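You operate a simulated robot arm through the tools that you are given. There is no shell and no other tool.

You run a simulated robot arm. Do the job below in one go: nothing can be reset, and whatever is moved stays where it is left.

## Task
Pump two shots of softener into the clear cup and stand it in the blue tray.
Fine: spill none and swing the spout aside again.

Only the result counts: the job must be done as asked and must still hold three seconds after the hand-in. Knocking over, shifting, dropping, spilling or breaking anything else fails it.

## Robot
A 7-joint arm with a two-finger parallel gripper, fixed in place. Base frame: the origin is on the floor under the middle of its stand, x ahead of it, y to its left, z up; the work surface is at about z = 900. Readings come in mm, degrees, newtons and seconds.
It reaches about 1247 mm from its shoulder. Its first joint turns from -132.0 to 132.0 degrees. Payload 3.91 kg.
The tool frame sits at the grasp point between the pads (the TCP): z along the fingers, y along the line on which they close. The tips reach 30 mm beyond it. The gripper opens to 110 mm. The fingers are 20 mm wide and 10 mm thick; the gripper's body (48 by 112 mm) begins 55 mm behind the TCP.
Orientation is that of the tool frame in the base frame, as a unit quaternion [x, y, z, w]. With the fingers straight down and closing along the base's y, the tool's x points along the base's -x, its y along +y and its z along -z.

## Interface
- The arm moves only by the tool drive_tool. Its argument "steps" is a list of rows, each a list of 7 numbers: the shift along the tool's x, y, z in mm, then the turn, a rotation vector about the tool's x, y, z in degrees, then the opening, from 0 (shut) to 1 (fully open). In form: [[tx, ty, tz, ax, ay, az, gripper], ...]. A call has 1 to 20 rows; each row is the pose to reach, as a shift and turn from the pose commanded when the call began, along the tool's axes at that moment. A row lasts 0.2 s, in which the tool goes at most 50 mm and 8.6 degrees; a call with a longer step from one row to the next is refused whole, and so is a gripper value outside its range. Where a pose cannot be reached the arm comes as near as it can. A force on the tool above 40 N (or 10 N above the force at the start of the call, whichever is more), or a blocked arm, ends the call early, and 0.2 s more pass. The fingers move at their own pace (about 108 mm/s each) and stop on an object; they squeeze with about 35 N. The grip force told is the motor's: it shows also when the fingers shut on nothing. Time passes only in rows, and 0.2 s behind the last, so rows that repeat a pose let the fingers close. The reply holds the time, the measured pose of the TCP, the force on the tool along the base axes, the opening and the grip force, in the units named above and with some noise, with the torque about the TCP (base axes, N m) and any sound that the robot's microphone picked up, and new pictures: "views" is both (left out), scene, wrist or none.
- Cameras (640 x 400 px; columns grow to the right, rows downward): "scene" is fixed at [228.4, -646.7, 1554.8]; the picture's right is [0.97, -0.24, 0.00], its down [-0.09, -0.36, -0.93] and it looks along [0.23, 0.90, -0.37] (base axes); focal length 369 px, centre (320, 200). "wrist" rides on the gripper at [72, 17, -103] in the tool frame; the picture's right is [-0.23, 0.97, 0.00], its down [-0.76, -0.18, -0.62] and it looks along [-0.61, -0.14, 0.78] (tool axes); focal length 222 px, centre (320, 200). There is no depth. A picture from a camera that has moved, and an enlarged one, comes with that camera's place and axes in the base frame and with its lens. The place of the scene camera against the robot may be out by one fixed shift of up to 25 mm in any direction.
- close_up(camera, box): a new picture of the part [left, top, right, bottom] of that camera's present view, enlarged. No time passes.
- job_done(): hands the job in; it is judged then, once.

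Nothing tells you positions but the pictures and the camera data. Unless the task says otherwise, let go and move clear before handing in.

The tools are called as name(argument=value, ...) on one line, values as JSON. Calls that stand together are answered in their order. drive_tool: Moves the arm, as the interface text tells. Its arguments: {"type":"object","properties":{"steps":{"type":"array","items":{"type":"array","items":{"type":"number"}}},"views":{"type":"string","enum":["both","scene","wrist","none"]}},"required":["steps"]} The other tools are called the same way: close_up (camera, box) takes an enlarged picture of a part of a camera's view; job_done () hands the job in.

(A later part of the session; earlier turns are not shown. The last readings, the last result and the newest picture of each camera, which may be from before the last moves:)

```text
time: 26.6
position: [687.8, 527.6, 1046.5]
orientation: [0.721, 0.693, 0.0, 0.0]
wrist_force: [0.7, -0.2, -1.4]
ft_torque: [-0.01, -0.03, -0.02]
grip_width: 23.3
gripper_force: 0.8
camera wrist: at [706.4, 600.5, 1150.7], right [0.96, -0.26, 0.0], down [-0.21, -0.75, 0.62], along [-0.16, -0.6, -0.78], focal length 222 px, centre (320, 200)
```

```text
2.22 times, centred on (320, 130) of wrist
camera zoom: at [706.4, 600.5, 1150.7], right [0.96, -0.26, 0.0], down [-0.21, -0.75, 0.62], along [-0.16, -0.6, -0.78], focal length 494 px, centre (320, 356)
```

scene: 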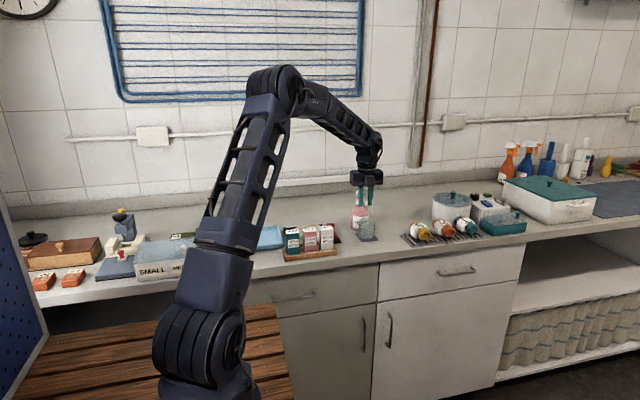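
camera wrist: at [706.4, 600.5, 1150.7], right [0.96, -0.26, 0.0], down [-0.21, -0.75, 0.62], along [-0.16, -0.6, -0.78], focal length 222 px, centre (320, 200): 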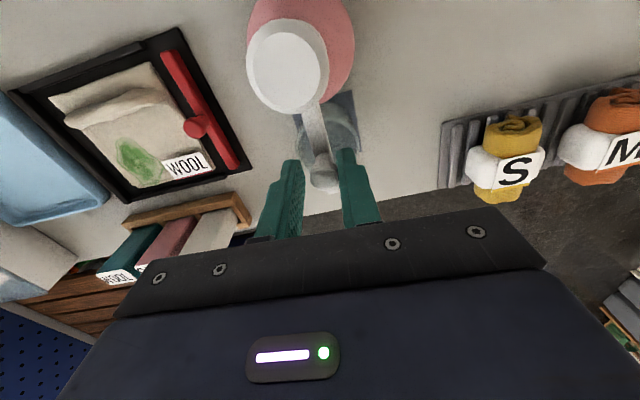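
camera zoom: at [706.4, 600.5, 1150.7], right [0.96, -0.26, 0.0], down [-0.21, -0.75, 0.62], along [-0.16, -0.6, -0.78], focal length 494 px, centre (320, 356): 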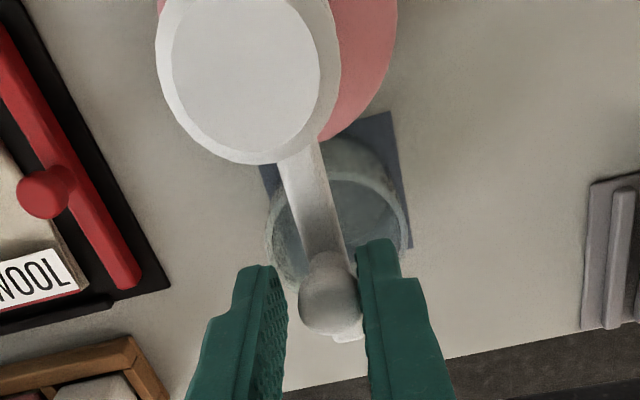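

The spout now points at -y, with its outlet over the cup opening. I open a little, rise clear and check that the spout has stayed.

drive_tool(steps=[[0, 0, 0, 0, 0, 0, 0.28], [0, 0, 0, 0, 0, 0, 0.35], [0, 0, -5, 0, 0, 0, 0.38], [0, 0, -20, 0, 0, 0, 0.38], [0, 0, -50, 0, 0, 0, 0.38], [0, 0, -90, 0, 0, -2, 0.3], [0, 0, -90, 0, 0, -2, 0.1], [0, 0, -90, 0, 0, -2, 0]], views="both")

close_up(camera="scene", box=[335, 175, 395, 245])

close_up(camera="wrist", box=[240, 0, 400, 180])

```text
time: 28.4
position: [688.6, 527.0, 1133.8]
orientation: [0.708, 0.707, 0.0, 0.0]
wrist_force: [0.7, 0.4, -0.6]
ft_torque: [-0.01, 0.01, -0.01]
grip_width: 0.1
gripper_force: 35.7
camera wrist: at [704.9, 600.4, 1238.7], right [0.97, -0.23, 0.0], down [-0.18, -0.76, 0.62], along [-0.14, -0.61, -0.78], focal length 222 px, centre (320, 200)
```

scene: 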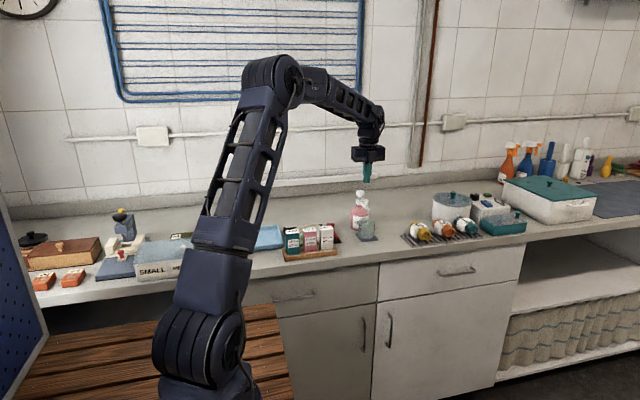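
wrist: 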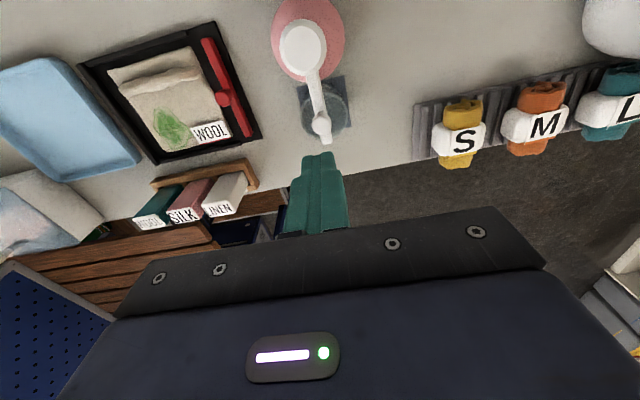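

```text
5.71 times, centred on (365, 210) of scene
camera zoom: at [228.4, -646.7, 1554.8], right [0.97, -0.24, 0.0], down [-0.09, -0.36, -0.93], along [0.23, 0.9, -0.37], focal length 2109 px, centre (63, 143)
```

zoom: 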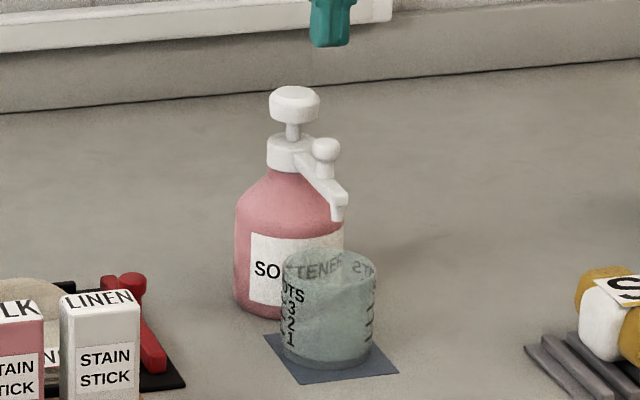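

```text
2.22 times, centred on (320, 90) of wrist
camera zoom: at [704.9, 600.4, 1238.7], right [0.97, -0.23, 0.0], down [-0.18, -0.76, 0.62], along [-0.14, -0.61, -0.78], focal length 494 px, centre (320, 444)
```

zoom: 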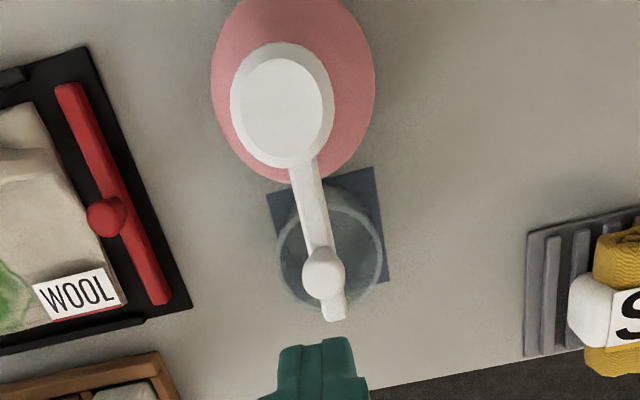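

The spout stands at -90° exactly, and the pump head is at (689.2, 589.5). I bring the closed fingertips just above the pump head.

drive_tool(steps=[[15, 0.3, 0, 0, 0, 0, 0], [35, 0.6, 0, 0, 0, 0, 0], [52, 1, 0, 0, 0, 0, 0], [62.2, 1, 5, 0, 0, 0, 0], [62.2, 1, 20, 0, 0, 0, 0], [62.2, 1, 38, 0, 0, 0, 0], [62.2, 1, 47, 0, 0, 0, 0], [62.2, 1, 49, 0, 0, 0, 0], [62.2, 1, 49, 0, 0, 0, 0]], views="both")

close_up(camera="scene", box=[335, 175, 395, 245])

close_up(camera="wrist", box=[260, 60, 400, 240])

```text
time: 30.4
position: [688.7, 589.6, 1090.1]
orientation: [0.707, 0.707, 0.0, -0.001]
wrist_force: [-0.5, -0.4, 0.3]
ft_torque: [0.02, 0.03, 0.04]
grip_width: 0.4
gripper_force: 35.2
camera wrist: at [704.8, 663.3, 1193.4], right [0.97, -0.23, 0.0], down [-0.18, -0.76, 0.62], along [-0.14, -0.61, -0.78], focal length 222 px, centre (320, 200)
```

scene: 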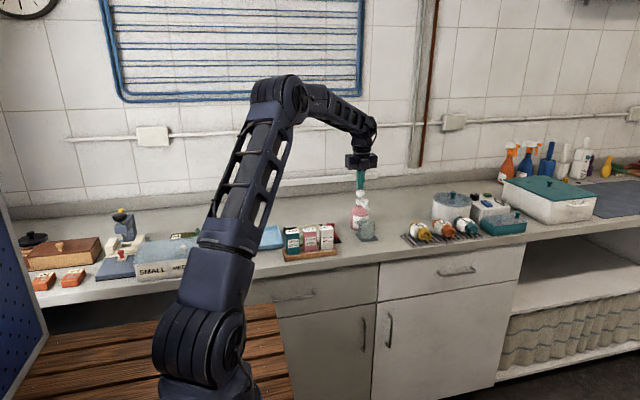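
wrist: 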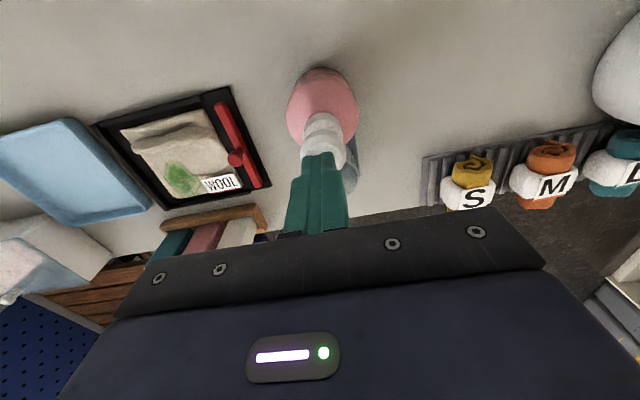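

```text
5.71 times, centred on (365, 210) of scene
camera zoom: at [228.4, -646.7, 1554.8], right [0.97, -0.24, 0.0], down [-0.09, -0.36, -0.93], along [0.23, 0.9, -0.37], focal length 2109 px, centre (63, 143)
```

zoom: 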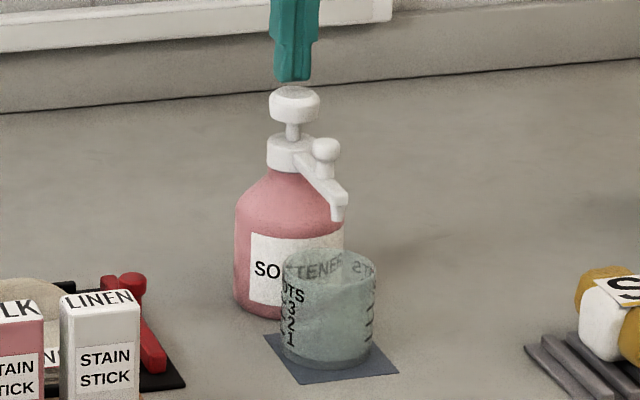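

```text
2.22 times, centred on (330, 150) of wrist
camera zoom: at [704.8, 663.3, 1193.4], right [0.97, -0.23, 0.0], down [-0.18, -0.76, 0.62], along [-0.14, -0.61, -0.78], focal length 494 px, centre (298, 311)
```

zoom: 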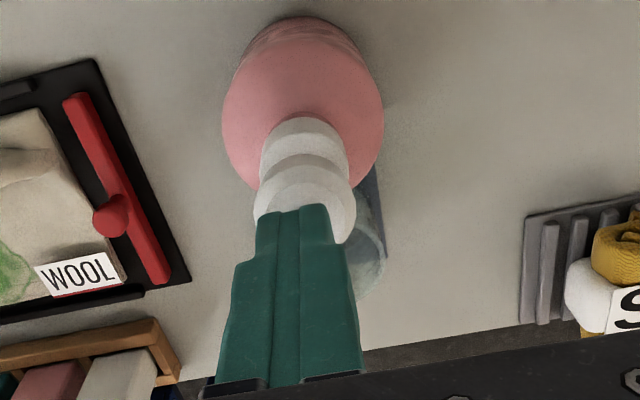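

The fingertips are centred over the pump head. I press slowly for the first shot; the force limit will stop the call at the bottom of the stroke.

drive_tool(steps=[[0, 0, 3, 0, 0, 0, 0], [0, 0, 6, 0, 0, 0, 0], [0, 0, 8, 0, 0, 0, 0], [0, 0, 10, 0, 0, 0, 0], [0, 0, 11.5, 0, 0, 0, 0], [0, 0, 13, 0, 0, 0, 0], [0, 0, 14.5, 0, 0, 0, 0], [0, 0, 16, 0, 0, 0, 0], [0, 0, 17.5, 0, 0, 0, 0], [0, 0, 19, 0, 0, 0, 0], [0, 0, 20.5, 0, 0, 0, 0], [0, 0, 22, 0, 0, 0, 0], [0, 0, 23.5, 0, 0, 0, 0], [0, 0, 25, 0, 0, 0, 0], [0, 0, 26.5, 0, 0, 0, 0], [0, 0, 28, 0, 0, 0, 0]], views="both")

close_up(camera="scene", box=[335, 175, 395, 245])

```text
time: 33.7
position: [689.3, 590.5, 1068.5]
orientation: [0.707, 0.707, 0.003, -0.001]
wrist_force: [-5.3, -4.5, 20.9]
ft_torque: [-0.17, 0.14, 0.03]
grip_width: 0.2
gripper_force: 35.3
stopped in row 16: the force on the tool passed its limit at 42 N (the readings are from after the stop); the commanded pose is now the measured one
camera wrist: at [705.5, 664.1, 1172.0], right [0.97, -0.23, 0.0], down [-0.18, -0.76, 0.62], along [-0.14, -0.6, -0.79], focal length 222 px, centre (320, 200)
```

scene: 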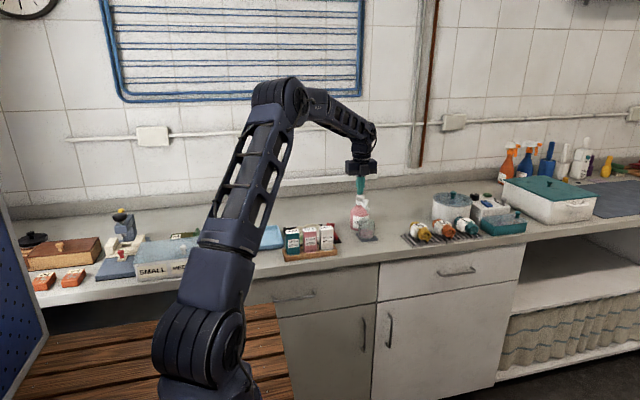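
wrist: 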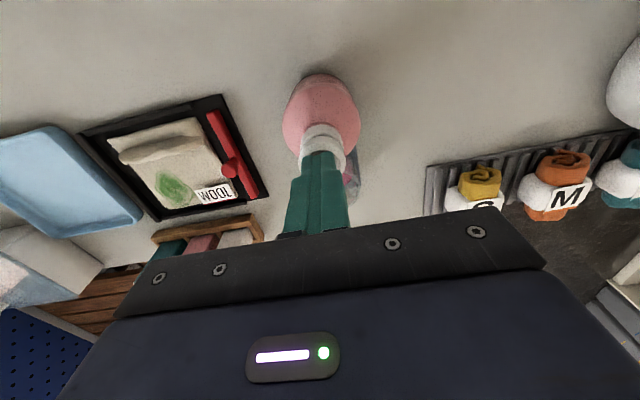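

```text
5.71 times, centred on (365, 210) of scene
camera zoom: at [228.4, -646.7, 1554.8], right [0.97, -0.24, 0.0], down [-0.09, -0.36, -0.93], along [0.23, 0.9, -0.37], focal length 2109 px, centre (63, 143)
```

zoom: 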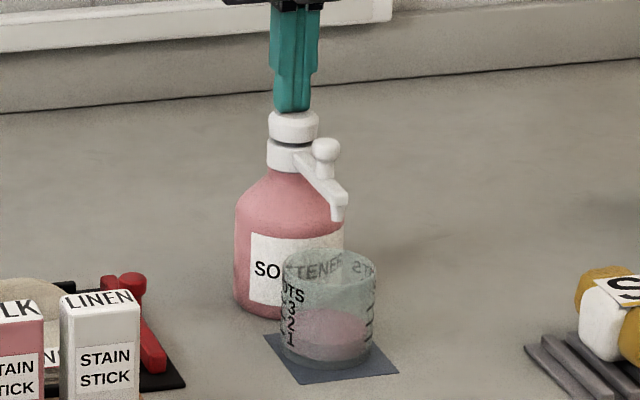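

The pump bottomed out and pink softener lies in the cup. I rise to let the head spring back, then check the level.

drive_tool(steps=[[0, 0, -2, 0, 0, 0, 0], [0, 0, -5, 0, 0, 0, 0], [0, 0, -9, 0, 0, 0, 0], [0, 0, -14, 0, 0, 0, 0], [0, 0, -20, 0, 0, 0, 0], [0, 0, -24, 0, 0, 0, 0], [0, 0, -24, 0, 0, 0, 0], [0, 0, -24, 0, 0, 0, 0]], views="wrist")

close_up(camera="scene", box=[335, 175, 395, 245])

close_up(camera="scene", box=[350, 215, 390, 245])

```text
time: 35.5
position: [688.9, 589.6, 1090.6]
orientation: [0.707, 0.707, 0.001, 0.0]
wrist_force: [0.0, 0.1, 0.7]
ft_torque: [0.02, -0.01, -0.02]
grip_width: 0.0
gripper_force: 34.3
camera wrist: at [705.6, 662.9, 1193.3], right [0.97, -0.23, 0.0], down [-0.18, -0.76, 0.62], along [-0.14, -0.6, -0.78], focal length 222 px, centre (320, 200)
```

wrist: 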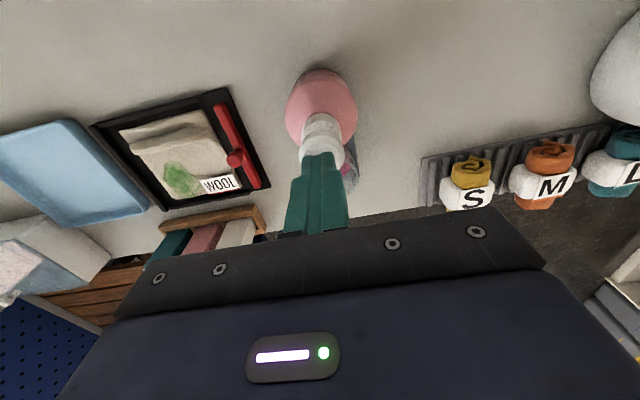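

```text
5.71 times, centred on (365, 210) of scene
camera zoom: at [228.4, -646.7, 1554.8], right [0.97, -0.24, 0.0], down [-0.09, -0.36, -0.93], along [0.23, 0.9, -0.37], focal length 2109 px, centre (63, 143)
```

zoom: 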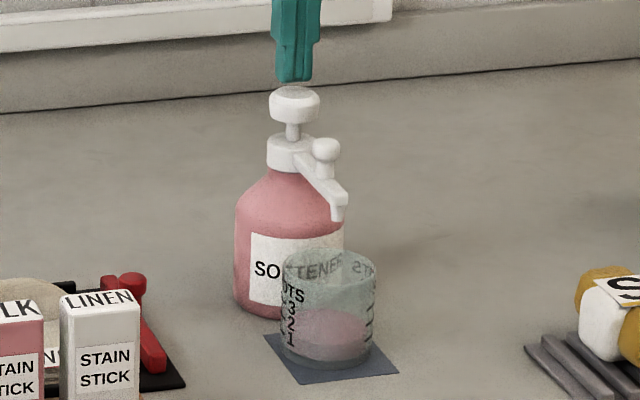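

```text
13.33 times, centred on (370, 230) of scene
camera zoom: at [228.4, -646.7, 1554.8], right [0.97, -0.24, 0.0], down [-0.09, -0.36, -0.93], along [0.23, 0.9, -0.37], focal length 4920 px, centre (-347, -200)
```

zoom: 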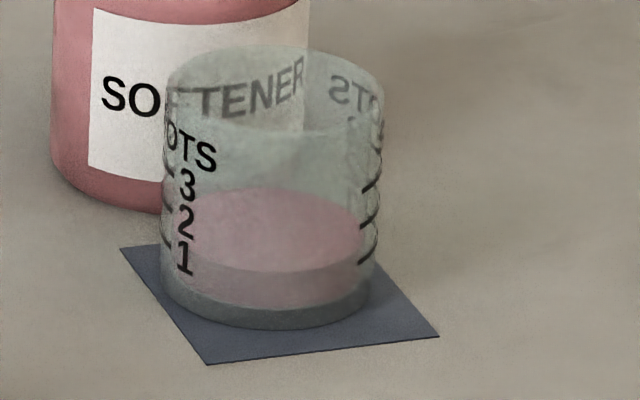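

One shot: the level stands right at mark 1 and the pump head is back up. Now the second press.

drive_tool(steps=[[0, 0, 4, 0, 0, 0, 0], [0, 0, 8, 0, 0, 0, 0], [0, 0, 11, 0, 0, 0, 0], [0, 0, 13, 0, 0, 0, 0], [0, 0, 15, 0, 0, 0, 0], [0, 0, 16.5, 0, 0, 0, 0], [0, 0, 18, 0, 0, 0, 0], [0, 0, 19.5, 0, 0, 0, 0], [0, 0, 21, 0, 0, 0, 0], [0, 0, 22.5, 0, 0, 0, 0], [0, 0, 24, 0, 0, 0, 0], [0, 0, 25.5, 0, 0, 0, 0], [0, 0, 27, 0, 0, 0, 0], [0, 0, 28.5, 0, 0, 0, 0], [0, 0, 30, 0, 0, 0, 0], [0, 0, 31.5, 0, 0, 0, 0], [0, 0, 33, 0, 0, 0, 0], [0, 0, 34.5, 0, 0, 0, 0], [0, 0, 36, 0, 0, 0, 0]], views="scene")

close_up(camera="scene", box=[335, 175, 395, 245])

close_up(camera="scene", box=[350, 215, 390, 245])

```text
time: 38.4
position: [690.8, 591.4, 1068.5]
orientation: [0.706, 0.708, 0.006, 0.0]
wrist_force: [-4.6, -5.1, 20.9]
ft_torque: [-0.25, 0.15, -0.02]
grip_width: 0.1
gripper_force: 34.6
stopped in row 14: the force on the tool passed its limit at 42 N (the readings are from after the stop); the commanded pose is now the measured one
```

scene: 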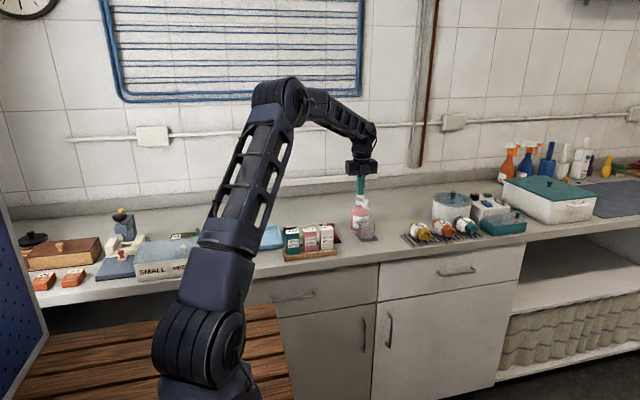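

```text
5.71 times, centred on (365, 210) of scene
camera zoom: at [228.4, -646.7, 1554.8], right [0.97, -0.24, 0.0], down [-0.09, -0.36, -0.93], along [0.23, 0.9, -0.37], focal length 2109 px, centre (63, 143)
```

zoom: 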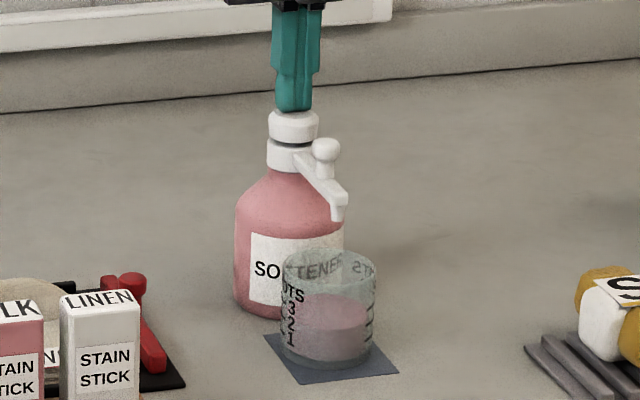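

```text
13.33 times, centred on (370, 230) of scene
camera zoom: at [228.4, -646.7, 1554.8], right [0.97, -0.24, 0.0], down [-0.09, -0.36, -0.93], along [0.23, 0.9, -0.37], focal length 4920 px, centre (-347, -200)
```

zoom: 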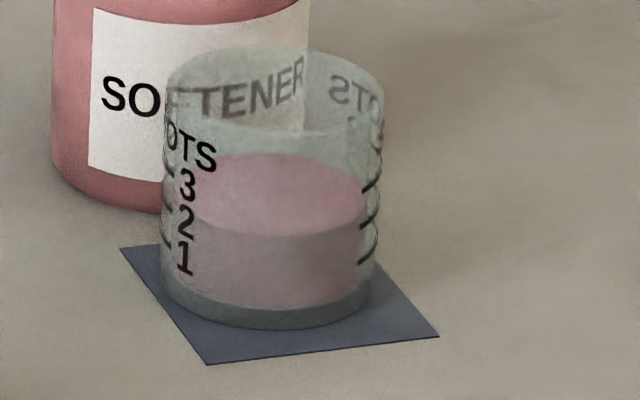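

Two shots: the level stands at mark 2. I rise off the pump and check the posture.

drive_tool(steps=[[0, 0, -2, 0, 0, 0, 0], [0, 0, -5, 0, 0, 0, 0], [0, 0, -9, 0, 0, 0, 0], [0, 0, -14, 0, 0, 0, 0], [0, 0, -24, 0, 0, 0, 0], [0, 0, -44, 0, 0, 0, 0], [0, 0, -64, 0, 0, 0, 0], [0, 0, -70, 0, 0, 0, 0], [0, 0, -70, 0, 0, 0, 0.2], [0, 0, -70, 0, 0, 0, 0.38]], views="both")

close_up(camera="scene", box=[335, 175, 395, 245])

close_up(camera="wrist", box=[240, 80, 400, 240])

```text
time: 40.6
position: [691.1, 591.9, 1132.8]
orientation: [0.707, 0.707, 0.003, 0.0]
wrist_force: [-0.3, -0.6, 0.0]
ft_torque: [0.01, 0.02, 0.02]
grip_width: 41.9
gripper_force: 0.0
camera wrist: at [707.0, 664.8, 1238.0], right [0.97, -0.23, 0.0], down [-0.18, -0.76, 0.62], along [-0.14, -0.6, -0.79], focal length 222 px, centre (320, 200)
```

scene: 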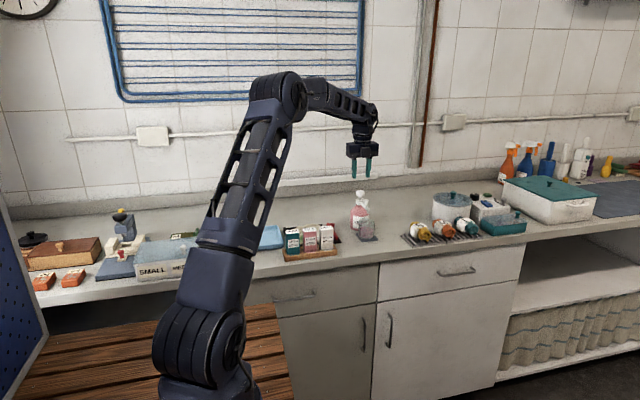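
wrist: 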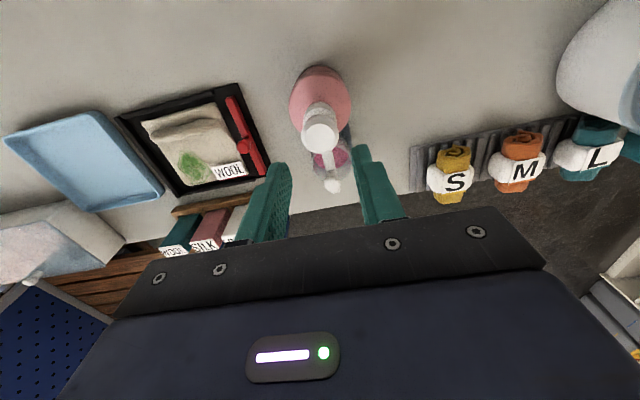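

```text
5.71 times, centred on (365, 210) of scene
camera zoom: at [228.4, -646.7, 1554.8], right [0.97, -0.24, 0.0], down [-0.09, -0.36, -0.93], along [0.23, 0.9, -0.37], focal length 2109 px, centre (63, 143)
```

zoom: 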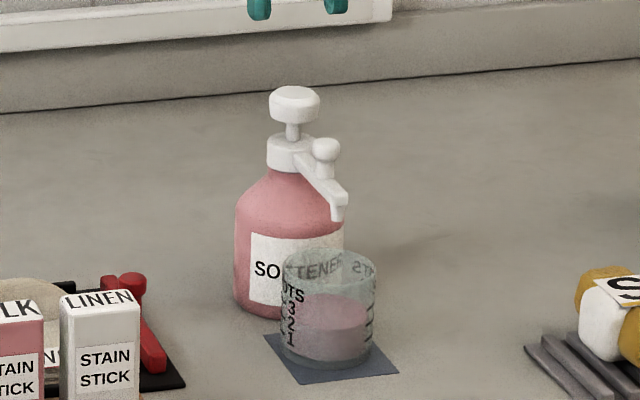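

```text
2.50 times, centred on (320, 160) of wrist
camera zoom: at [707.0, 664.8, 1238.0], right [0.97, -0.23, 0.0], down [-0.18, -0.76, 0.62], along [-0.14, -0.6, -0.79], focal length 555 px, centre (320, 300)
```

zoom: 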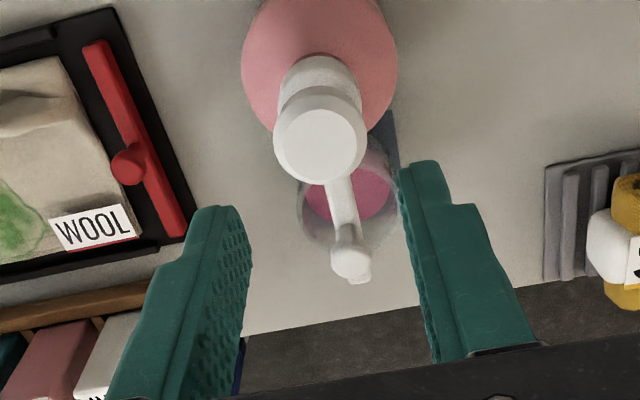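

The pump head has sprung back and the cup holds two shots. Softener has had time to stop dripping. I go back over the spout knob, straightening a half-degree tilt, and lower the open fingers around it.

drive_tool(steps=[[-15, -0.3, 0, 0.35, -0.35, 0, 0.38], [-35, -0.7, 0, 0.35, -0.35, 0, 0.38], [-52, -1, 0, 0.35, -0.35, 0, 0.38], [-62.3, -1.3, 5, 0.35, -0.35, 0, 0.38], [-62.3, -1.3, 25, 0.35, -0.35, 0, 0.38], [-62.3, -1.3, 50, 0.35, -0.35, 0, 0.38], [-62.3, -1.3, 70, 0.35, -0.35, 0, 0.38], [-62.3, -1.3, 80, 0.35, -0.35, 0, 0.38], [-62.3, -1.3, 80, 0.35, -0.35, 0, 0.38]], views="both")

close_up(camera="scene", box=[335, 175, 395, 245])

close_up(camera="wrist", box=[240, 60, 400, 240])

```text
time: 42.6
position: [688.2, 530.2, 1057.2]
orientation: [0.707, 0.707, 0.0, -0.001]
wrist_force: [0.0, -0.6, -0.1]
ft_torque: [0.0, 0.01, -0.01]
grip_width: 41.6
gripper_force: 0.0
camera wrist: at [705.7, 603.5, 1158.4], right [0.97, -0.23, 0.0], down [-0.18, -0.76, 0.62], along [-0.14, -0.61, -0.78], focal length 222 px, centre (320, 200)
```

scene: 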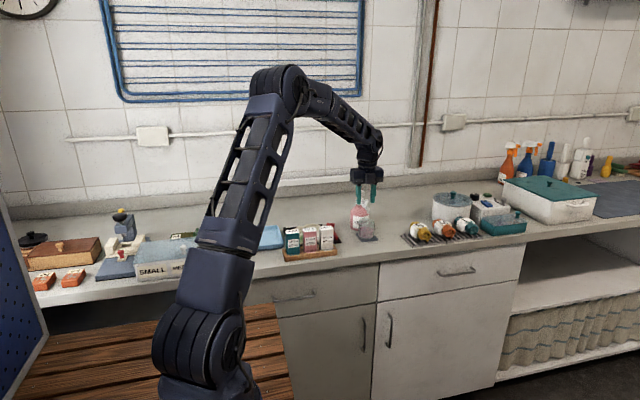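
wrist: 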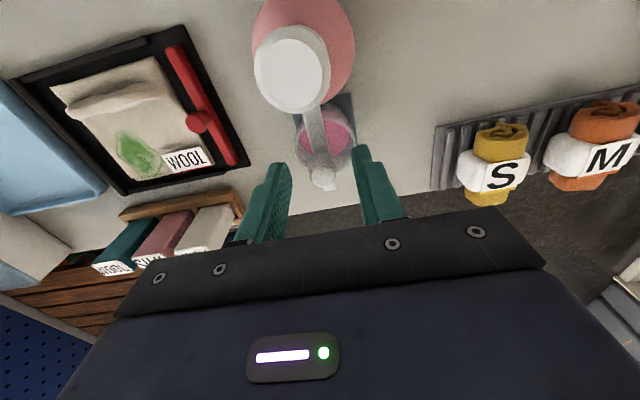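

```text
5.71 times, centred on (365, 210) of scene
camera zoom: at [228.4, -646.7, 1554.8], right [0.97, -0.24, 0.0], down [-0.09, -0.36, -0.93], along [0.23, 0.9, -0.37], focal length 2109 px, centre (63, 143)
```

zoom: 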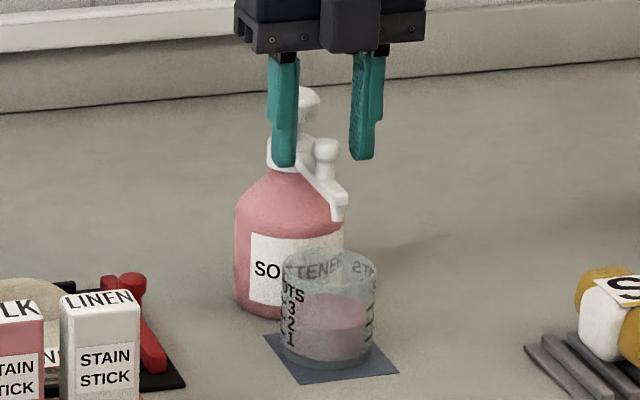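

```text
2.22 times, centred on (320, 150) of wrist
camera zoom: at [705.7, 603.5, 1158.4], right [0.97, -0.23, 0.0], down [-0.18, -0.76, 0.62], along [-0.14, -0.61, -0.78], focal length 494 px, centre (320, 311)
```

zoom: 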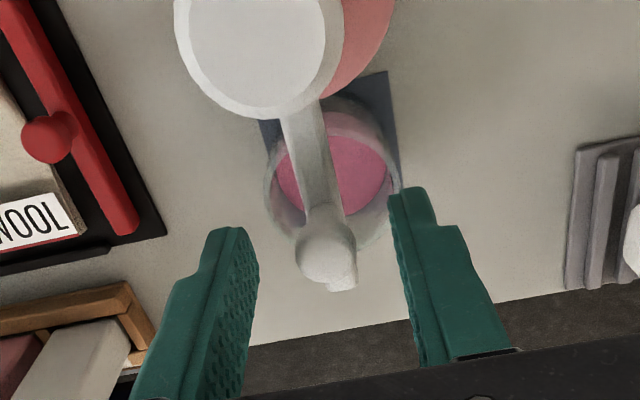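

The knob is centred between the fingers. I lower the last 10 mm and narrow to a loose fit.

drive_tool(steps=[[0, 0, 4, 0, 0, 0, 0.38], [0, 0, 8, 0, 0, 0, 0.35], [0, 0, 10, 0, 0, 0, 0.28], [0, 0, 10, 0, 0, 0, 0.23], [0, 0, 10, 0, 0, 0, 0.21], [0, 0, 10, 0, 0, 0, 0.21]], views="wrist")

close_up(camera="wrist", box=[240, 60, 400, 240])

close_up(camera="scene", box=[335, 175, 395, 245])

```text
time: 44.0
position: [689.5, 529.0, 1044.6]
orientation: [0.707, 0.707, 0.0, -0.001]
wrist_force: [-0.1, 0.3, 0.4]
ft_torque: [-0.01, 0.02, 0.01]
grip_width: 23.2
gripper_force: 0.1
camera wrist: at [705.9, 603.1, 1148.3], right [0.97, -0.23, 0.0], down [-0.18, -0.76, 0.62], along [-0.14, -0.61, -0.78], focal length 222 px, centre (320, 200)
```

wrist: 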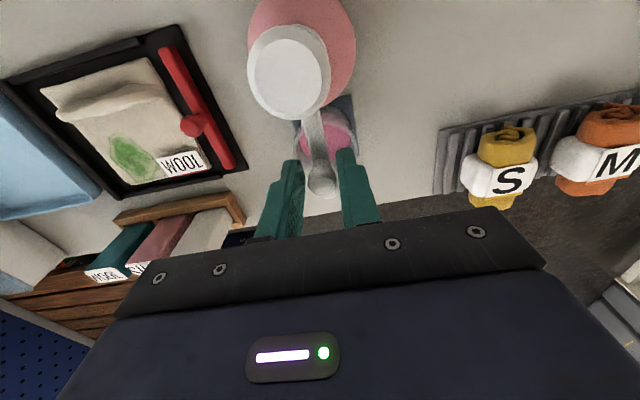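

```text
2.22 times, centred on (320, 150) of wrist
camera zoom: at [705.9, 603.1, 1148.3], right [0.97, -0.23, 0.0], down [-0.18, -0.76, 0.62], along [-0.14, -0.61, -0.78], focal length 494 px, centre (320, 311)
```

zoom: 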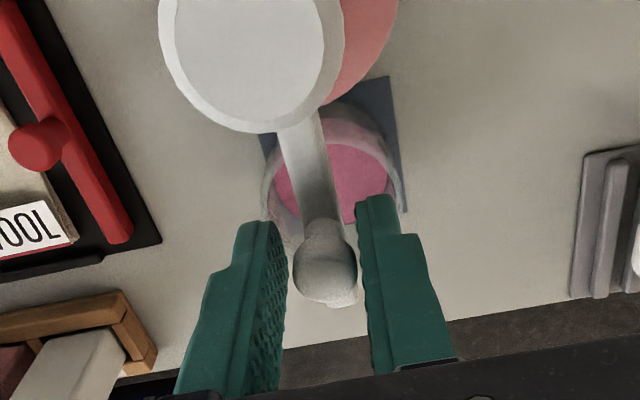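

```text
5.71 times, centred on (365, 210) of scene
camera zoom: at [228.4, -646.7, 1554.8], right [0.97, -0.24, 0.0], down [-0.09, -0.36, -0.93], along [0.23, 0.9, -0.37], focal length 2109 px, centre (63, 143)
```

zoom: 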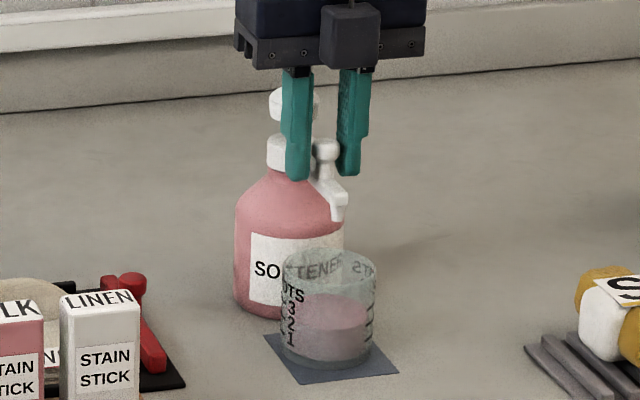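

The knob is loosely held again. I swing the spout back along its arc, first half.

drive_tool(steps=[[0.15, 4.26, 0, 0, 0, -4, 0.21], [0.59, 8.49, 0, 0, 0, -8, 0.21], [1.33, 12.68, 0, 0, 0, -12, 0.21], [2.36, 16.81, 0, 0, 0, -16, 0.21], [3.68, 20.86, 0, 0, 0, -20, 0.21], [5.27, 24.81, 0, 0, 0, -24, 0.21], [7.14, 28.64, 0, 0, 0, -28, 0.21], [9.27, 32.33, 0, 0, 0, -32, 0.21], [11.65, 35.86, 0, 0, 0, -36, 0.21], [14.27, 39.21, 0, 0, 0, -40, 0.21], [17.12, 42.37, 0, 0, 0, -44, 0.21]], views="both")

close_up(camera="scene", box=[335, 175, 395, 245])

close_up(camera="wrist", box=[240, 60, 400, 240])

```text
time: 46.4
position: [730.7, 546.6, 1044.9]
orientation: [0.39, 0.921, -0.002, 0.0]
wrist_force: [-0.1, 0.5, 0.2]
ft_torque: [0.01, -0.01, 0.0]
grip_width: 23.0
gripper_force: 0.0
camera wrist: at [693.2, 612.2, 1148.2], right [0.86, 0.51, 0.0], down [0.4, -0.67, 0.62], along [0.32, -0.54, -0.78], focal length 222 px, centre (320, 200)
```

scene: 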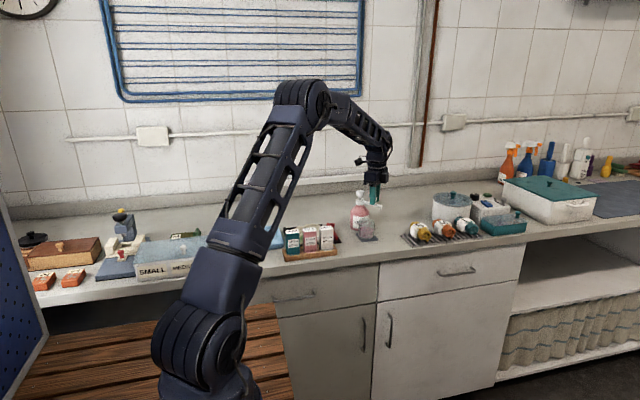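
wrist: 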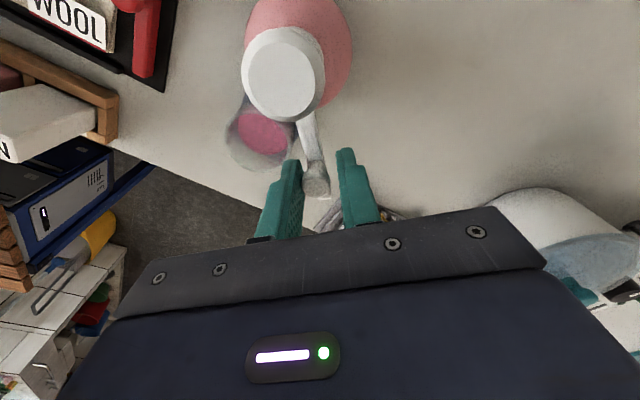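

```text
5.71 times, centred on (365, 210) of scene
camera zoom: at [228.4, -646.7, 1554.8], right [0.97, -0.24, 0.0], down [-0.09, -0.36, -0.93], along [0.23, 0.9, -0.37], focal length 2109 px, centre (63, 143)
```

zoom: 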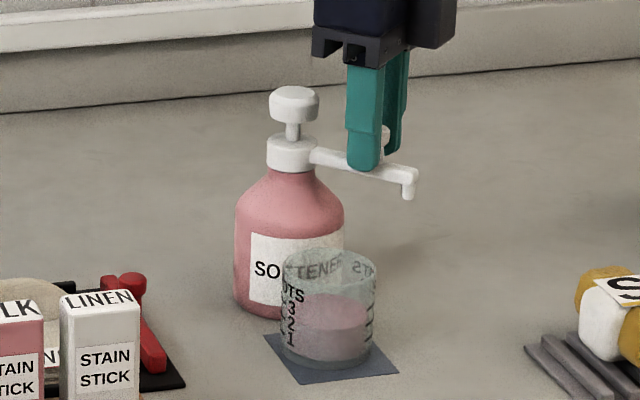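

```text
2.22 times, centred on (320, 150) of wrist
camera zoom: at [693.2, 612.2, 1148.2], right [0.86, 0.51, 0.0], down [0.4, -0.67, 0.62], along [0.32, -0.54, -0.78], focal length 494 px, centre (320, 311)
```

zoom: 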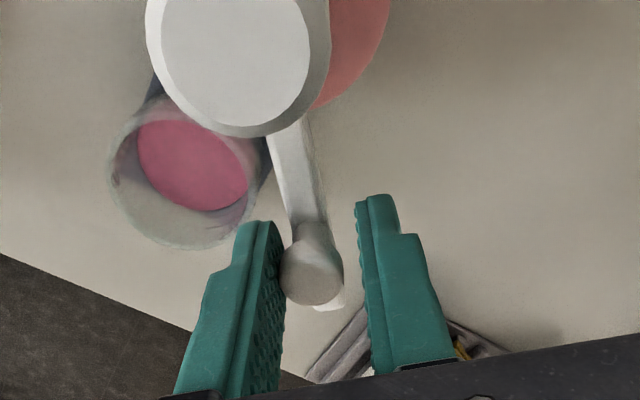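

The spout follows back smoothly, and nothing has spilled. I finish the arc to its original direction along +x.

drive_tool(steps=[[0.15, 4.26, 0, 0, 0, -4, 0.21], [0.59, 8.49, 0, 0, 0, -8, 0.21], [1.33, 12.68, 0, 0, 0, -12, 0.21], [2.36, 16.81, 0, 0, 0, -16, 0.21], [3.68, 20.86, 0, 0, 0, -20, 0.21], [5.27, 24.81, 0, 0, 0, -24, 0.21], [7.14, 28.64, 0, 0, 0, -28, 0.21], [9.27, 32.33, 0, 0, 0, -32, 0.21], [11.65, 35.86, 0, 0, 0, -36, 0.21], [14.27, 39.21, 0, 0, 0, -40, 0.21], [17.12, 42.37, 0, 0, 0, -44, 0.21], [20.6, 45.7, 0, 0, 0, -48.5, 0.21], [20.6, 45.7, 0, 0, 0, -48.5, 0.28], [20.6, 45.7, 0, 0, 0, -48.5, 0.36]], views="both")

close_up(camera="scene", box=[335, 175, 395, 245])

close_up(camera="wrist", box=[240, 60, 400, 240])

```text
time: 49.4
position: [749.6, 594.0, 1044.4]
orientation: [-0.022, 1.0, 0.0, -0.001]
wrist_force: [0.1, -0.1, 0.0]
ft_torque: [0.0, 0.01, 0.04]
grip_width: 39.8
gripper_force: 0.0
camera wrist: at [677.4, 608.5, 1148.8], right [0.18, 0.98, 0.0], down [0.77, -0.14, 0.62], along [0.61, -0.12, -0.78], focal length 222 px, centre (320, 200)
```

scene: 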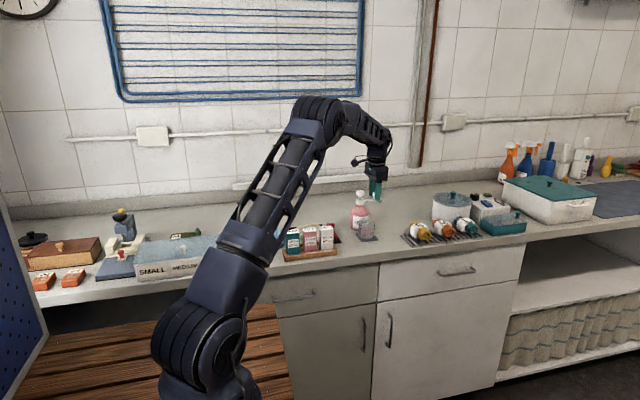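
wrist: 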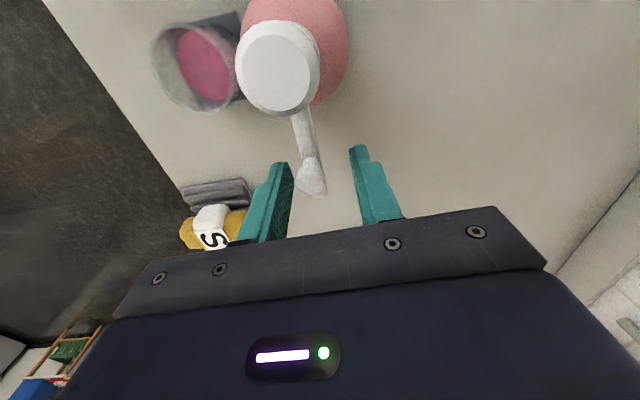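

```text
5.71 times, centred on (365, 210) of scene
camera zoom: at [228.4, -646.7, 1554.8], right [0.97, -0.24, 0.0], down [-0.09, -0.36, -0.93], along [0.23, 0.9, -0.37], focal length 2109 px, centre (63, 143)
```

zoom: 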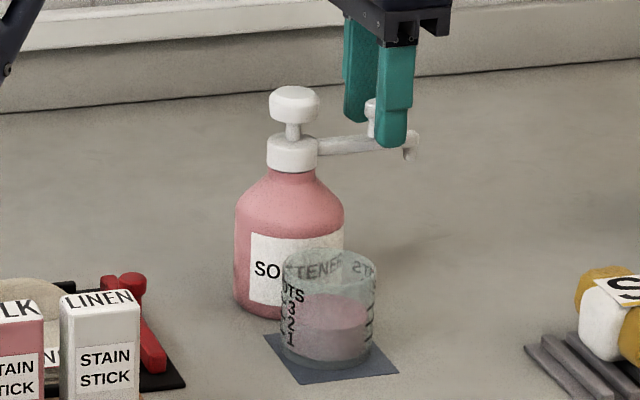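

```text
2.22 times, centred on (320, 150) of wrist
camera zoom: at [677.4, 608.5, 1148.8], right [0.18, 0.98, 0.0], down [0.77, -0.14, 0.62], along [0.61, -0.12, -0.78], focal length 494 px, centre (320, 311)
```

zoom: 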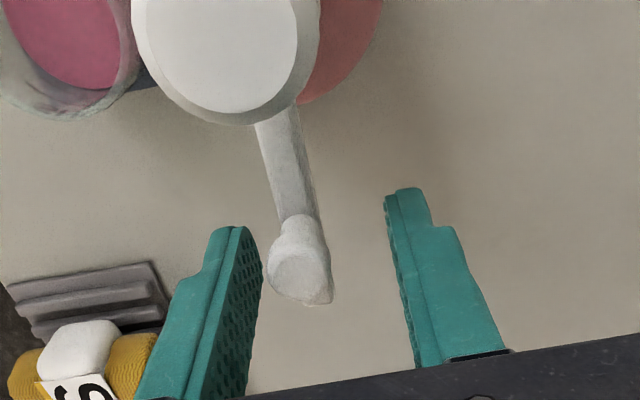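

The spout is back along +x and the fingers are open around the knob. I rise straight up and then go over the cup with the gripper turned a quarter as before.

drive_tool(steps=[[0, 0, -5, 0, 0, 0, 0.38], [0, 0, -20, 0, 0, 0, 0.4], [0, 0, -45, 0, 0, 0, 0.4], [0, 0, -80, 0, 0, 0, 0.4], [0, 0, -105, 0, 0, 0, 0.4], [5, -6, -110, 0, 0, -7, 0.5], [11, -14, -110, 0, 0, -15, 0.6], [18, -23, -110, 0, 0, -23, 0.7], [25, -32, -110, 0, 0, -31, 0.72], [32, -41, -110, 0, 0, -39, 0.72], [39, -50, -110, 0, 0, -47, 0.72], [46, -59, -110, 0, 0, -55, 0.72], [52, -67, -110, 0, 0, -63, 0.72], [58, -75, -110, 0, 0, -71, 0.72], [63, -81, -110, 0, 0, -79, 0.72], [65, -83.7, -110, 0, 0, -87, 0.72], [65, -83.7, -110, 0, 0, -87.5, 0.72], [65, -83.7, -110, 0, 0, -87.5, 0.72]], views="both")

close_up(camera="wrist", box=[260, 40, 380, 160])

close_up(camera="scene", box=[335, 175, 395, 245])

```text
time: 53.2
position: [689.5, 505.5, 1154.7]
orientation: [0.707, -0.707, 0.0, 0.001]
wrist_force: [0.0, 0.6, 0.1]
ft_torque: [-0.02, 0.0, 0.02]
grip_width: 79.3
gripper_force: 0.1
camera wrist: at [673.5, 435.2, 1258.4], right [-0.97, 0.23, 0.0], down [0.18, 0.76, 0.62], along [0.14, 0.61, -0.78], focal length 222 px, centre (320, 200)
```

scene: 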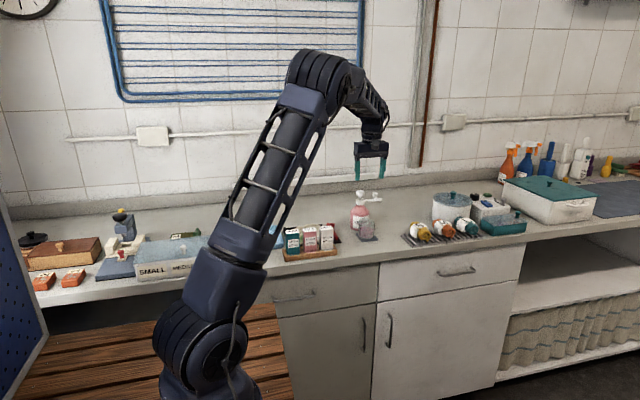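
wrist: 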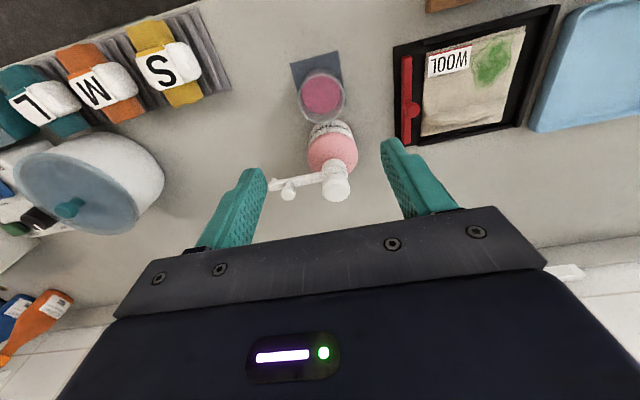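

```text
3.33 times, centred on (320, 100) of wrist
camera zoom: at [673.5, 435.2, 1258.4], right [-0.97, 0.23, 0.0], down [0.18, 0.76, 0.62], along [0.14, 0.61, -0.78], focal length 740 px, centre (320, 533)
```

zoom: 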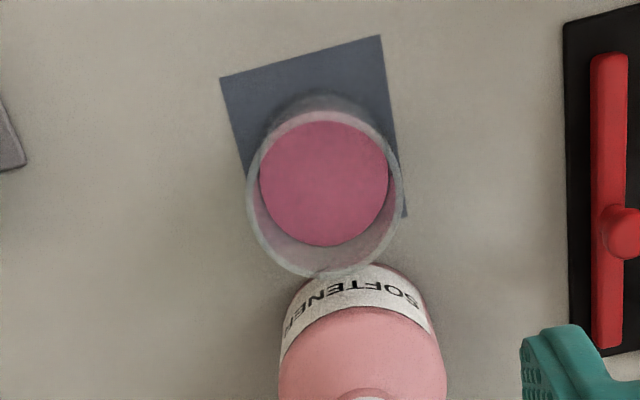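

```text
5.71 times, centred on (365, 210) of scene
camera zoom: at [228.4, -646.7, 1554.8], right [0.97, -0.24, 0.0], down [-0.09, -0.36, -0.93], along [0.23, 0.9, -0.37], focal length 2109 px, centre (63, 143)
```

zoom: 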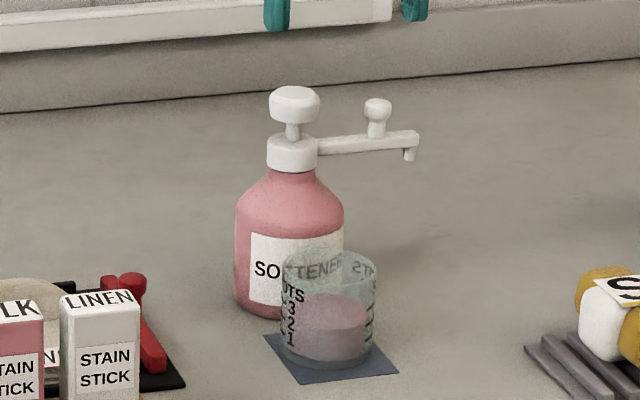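

The spout is swung aside, the cup stands undisturbed with two shots, and the gripper is centred above it. I go down around it.

drive_tool(steps=[[0, 1, 20, 0, 0, 0, 0.72], [0, 1, 55, 0, 0, 0, 0.72], [0, 1, 90, 0, 0, 0, 0.72], [0, 1, 125, 0, 0, 0, 0.72], [0, 1, 150, 0, 0, 0, 0.72], [0, 1, 170, 0, 0, 0, 0.72], [0, 1, 188, 0, 0, 0, 0.72], [0, 1, 202, 0, 0, 0, 0.72], [0, 1, 211, 0, 0, 0, 0.72], [0, 1, 214, 0, 0, 0, 0.72], [0, 1, 214, 0, 0, 0, 0.72]], views="both")

close_up(camera="scene", box=[340, 195, 400, 250])

```text
time: 55.6
position: [689.1, 507.1, 941.0]
orientation: [0.708, -0.707, -0.001, 0.001]
wrist_force: [-0.2, 0.5, -0.3]
ft_torque: [-0.02, 0.01, 0.02]
grip_width: 79.0
gripper_force: 0.1
camera wrist: at [671.6, 435.1, 1044.5], right [-0.97, 0.23, 0.0], down [0.18, 0.76, 0.62], along [0.14, 0.61, -0.78], focal length 222 px, centre (320, 200)
```

scene: 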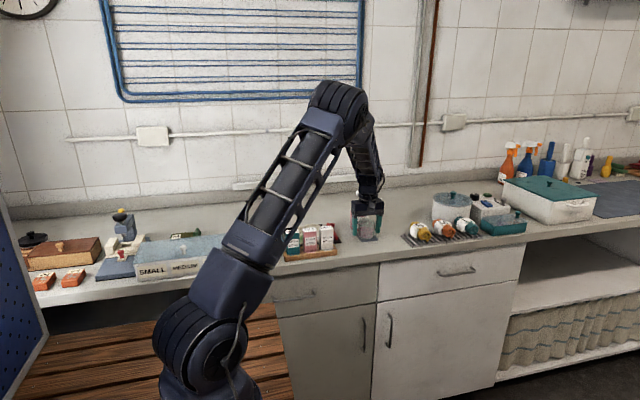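
wrist: 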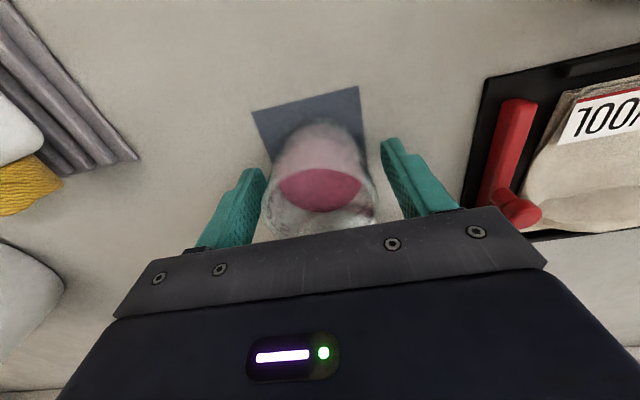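

```text
7.27 times, centred on (370, 222) of scene
camera zoom: at [228.4, -646.7, 1554.8], right [0.97, -0.24, 0.0], down [-0.09, -0.36, -0.93], along [0.23, 0.9, -0.37], focal length 2684 px, centre (-44, 36)
```

zoom: 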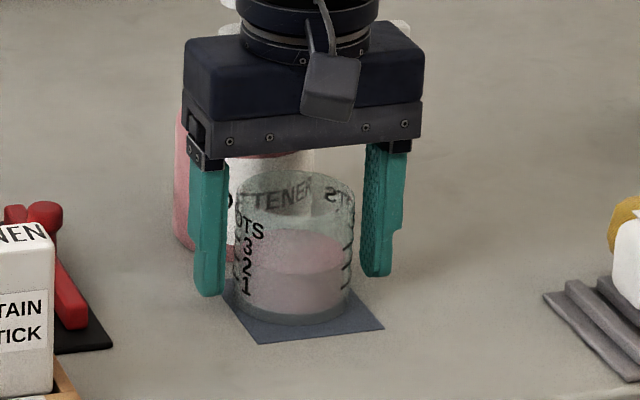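

The cup is between the fingers. I close slowly and take a firm hold.

drive_tool(steps=[[0, 0, 0, 0, 0, 0, 0.62], [0, 0, 0, 0, 0, 0, 0.57], [0, 0, 0, 0, 0, 0, 0.54], [0, 0, 0, 0, 0, 0, 0.52], [0, 0, 0, 0, 0, 0, 0.5], [0, 0, 0, 0, 0, 0, 0.45], [0, 0, 0, 0, 0, 0, 0.4], [0, 0, 0, 0, 0, 0, 0.4]], views="none")

```text
time: 57.4
position: [689.3, 506.9, 940.7]
orientation: [-0.707, 0.707, 0.001, 0.0]
wrist_force: [0.1, -0.3, 0.6]
ft_torque: [0.04, -0.06, -0.03]
grip_width: 56.6
gripper_force: 34.7
```

Firm hold (56.6 mm, 35 N). I lift slowly and smoothly.

drive_tool(steps=[[0, 0, -1, 0, 0, 0, 0.4], [0, 0, -3, 0, 0, 0, 0.4], [0, 0, -6, 0, 0, 0, 0.4], [0, 0, -10, 0, 0, 0, 0.4], [0, 0, -15, 0, 0, 0, 0.4], [0, 0, -21, 0, 0, 0, 0.4], [0, 0, -28, 0, 0, 0, 0.4], [0, 0, -36, 0, 0, 0, 0.4], [0, 0, -45, 0, 0, 0, 0.4], [0, 0, -54, 0, 0, 0, 0.4], [0, 0, -63, 0, 0, 0, 0.4], [0, 0, -72, 0, 0, 0, 0.4], [0, 0, -81, 0, 0, 0, 0.4], [0, 0, -90, 0, 0, 0, 0.4], [0, 0, -98, 0, 0, 0, 0.4], [0, 0, -105, 0, 0, 0, 0.4], [0, 0, -111, 0, 0, 0, 0.4], [0, 0, -116, 0, 0, 0, 0.4], [0, 0, -119, 0, 0, 0, 0.4], [0, 0, -120, 0, 0, 0, 0.4]], views="both")

close_up(camera="scene", box=[335, 165, 395, 245])

close_up(camera="scene", box=[215, 200, 335, 270])

```text
time: 61.6
position: [689.5, 506.6, 1060.7]
orientation: [-0.707, 0.708, 0.001, 0.0]
wrist_force: [0.5, -0.5, -1.1]
ft_torque: [-0.01, 0.02, 0.01]
grip_width: 56.3
gripper_force: 35.1
camera wrist: at [671.4, 435.8, 1164.5], right [-0.97, 0.23, 0.0], down [0.18, 0.76, 0.62], along [0.14, 0.61, -0.78], focal length 222 px, centre (320, 200)
```

scene: 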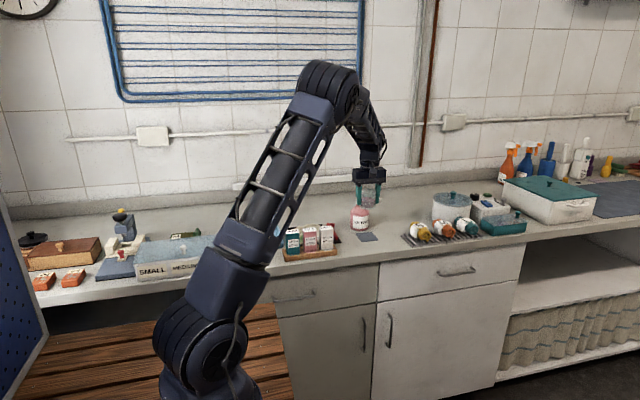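
wrist: 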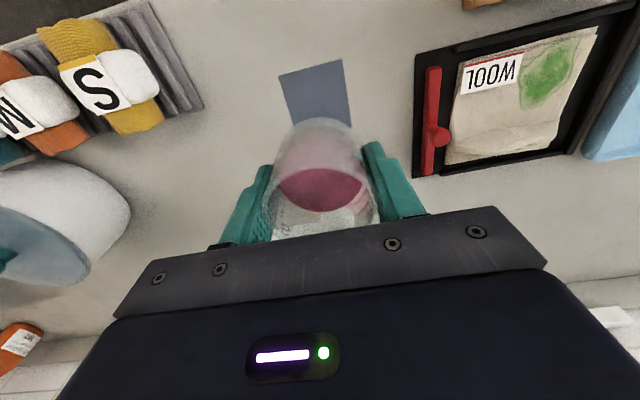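

```text
5.00 times, centred on (365, 205) of scene
camera zoom: at [228.4, -646.7, 1554.8], right [0.97, -0.24, 0.0], down [-0.09, -0.36, -0.93], along [0.23, 0.9, -0.37], focal length 1845 px, centre (95, 175)
```

zoom: 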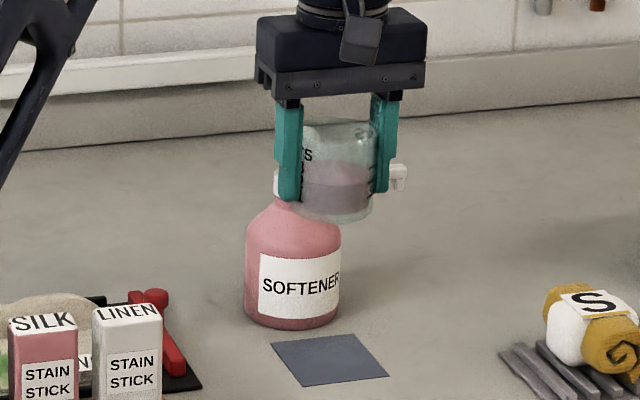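

```text
5.33 times, centred on (275, 235) of scene
camera zoom: at [228.4, -646.7, 1554.8], right [0.97, -0.24, 0.0], down [-0.09, -0.36, -0.93], along [0.23, 0.9, -0.37], focal length 1968 px, centre (560, 13)
```

zoom: 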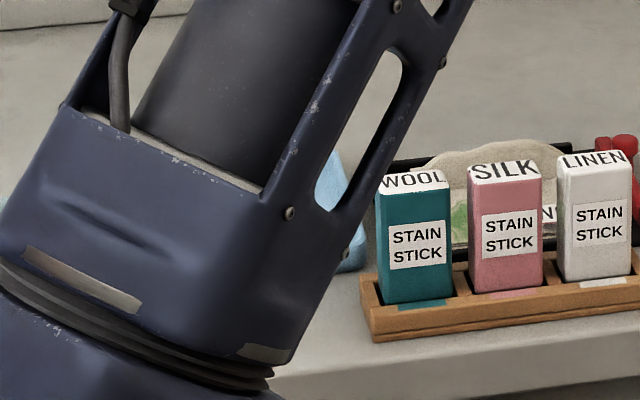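

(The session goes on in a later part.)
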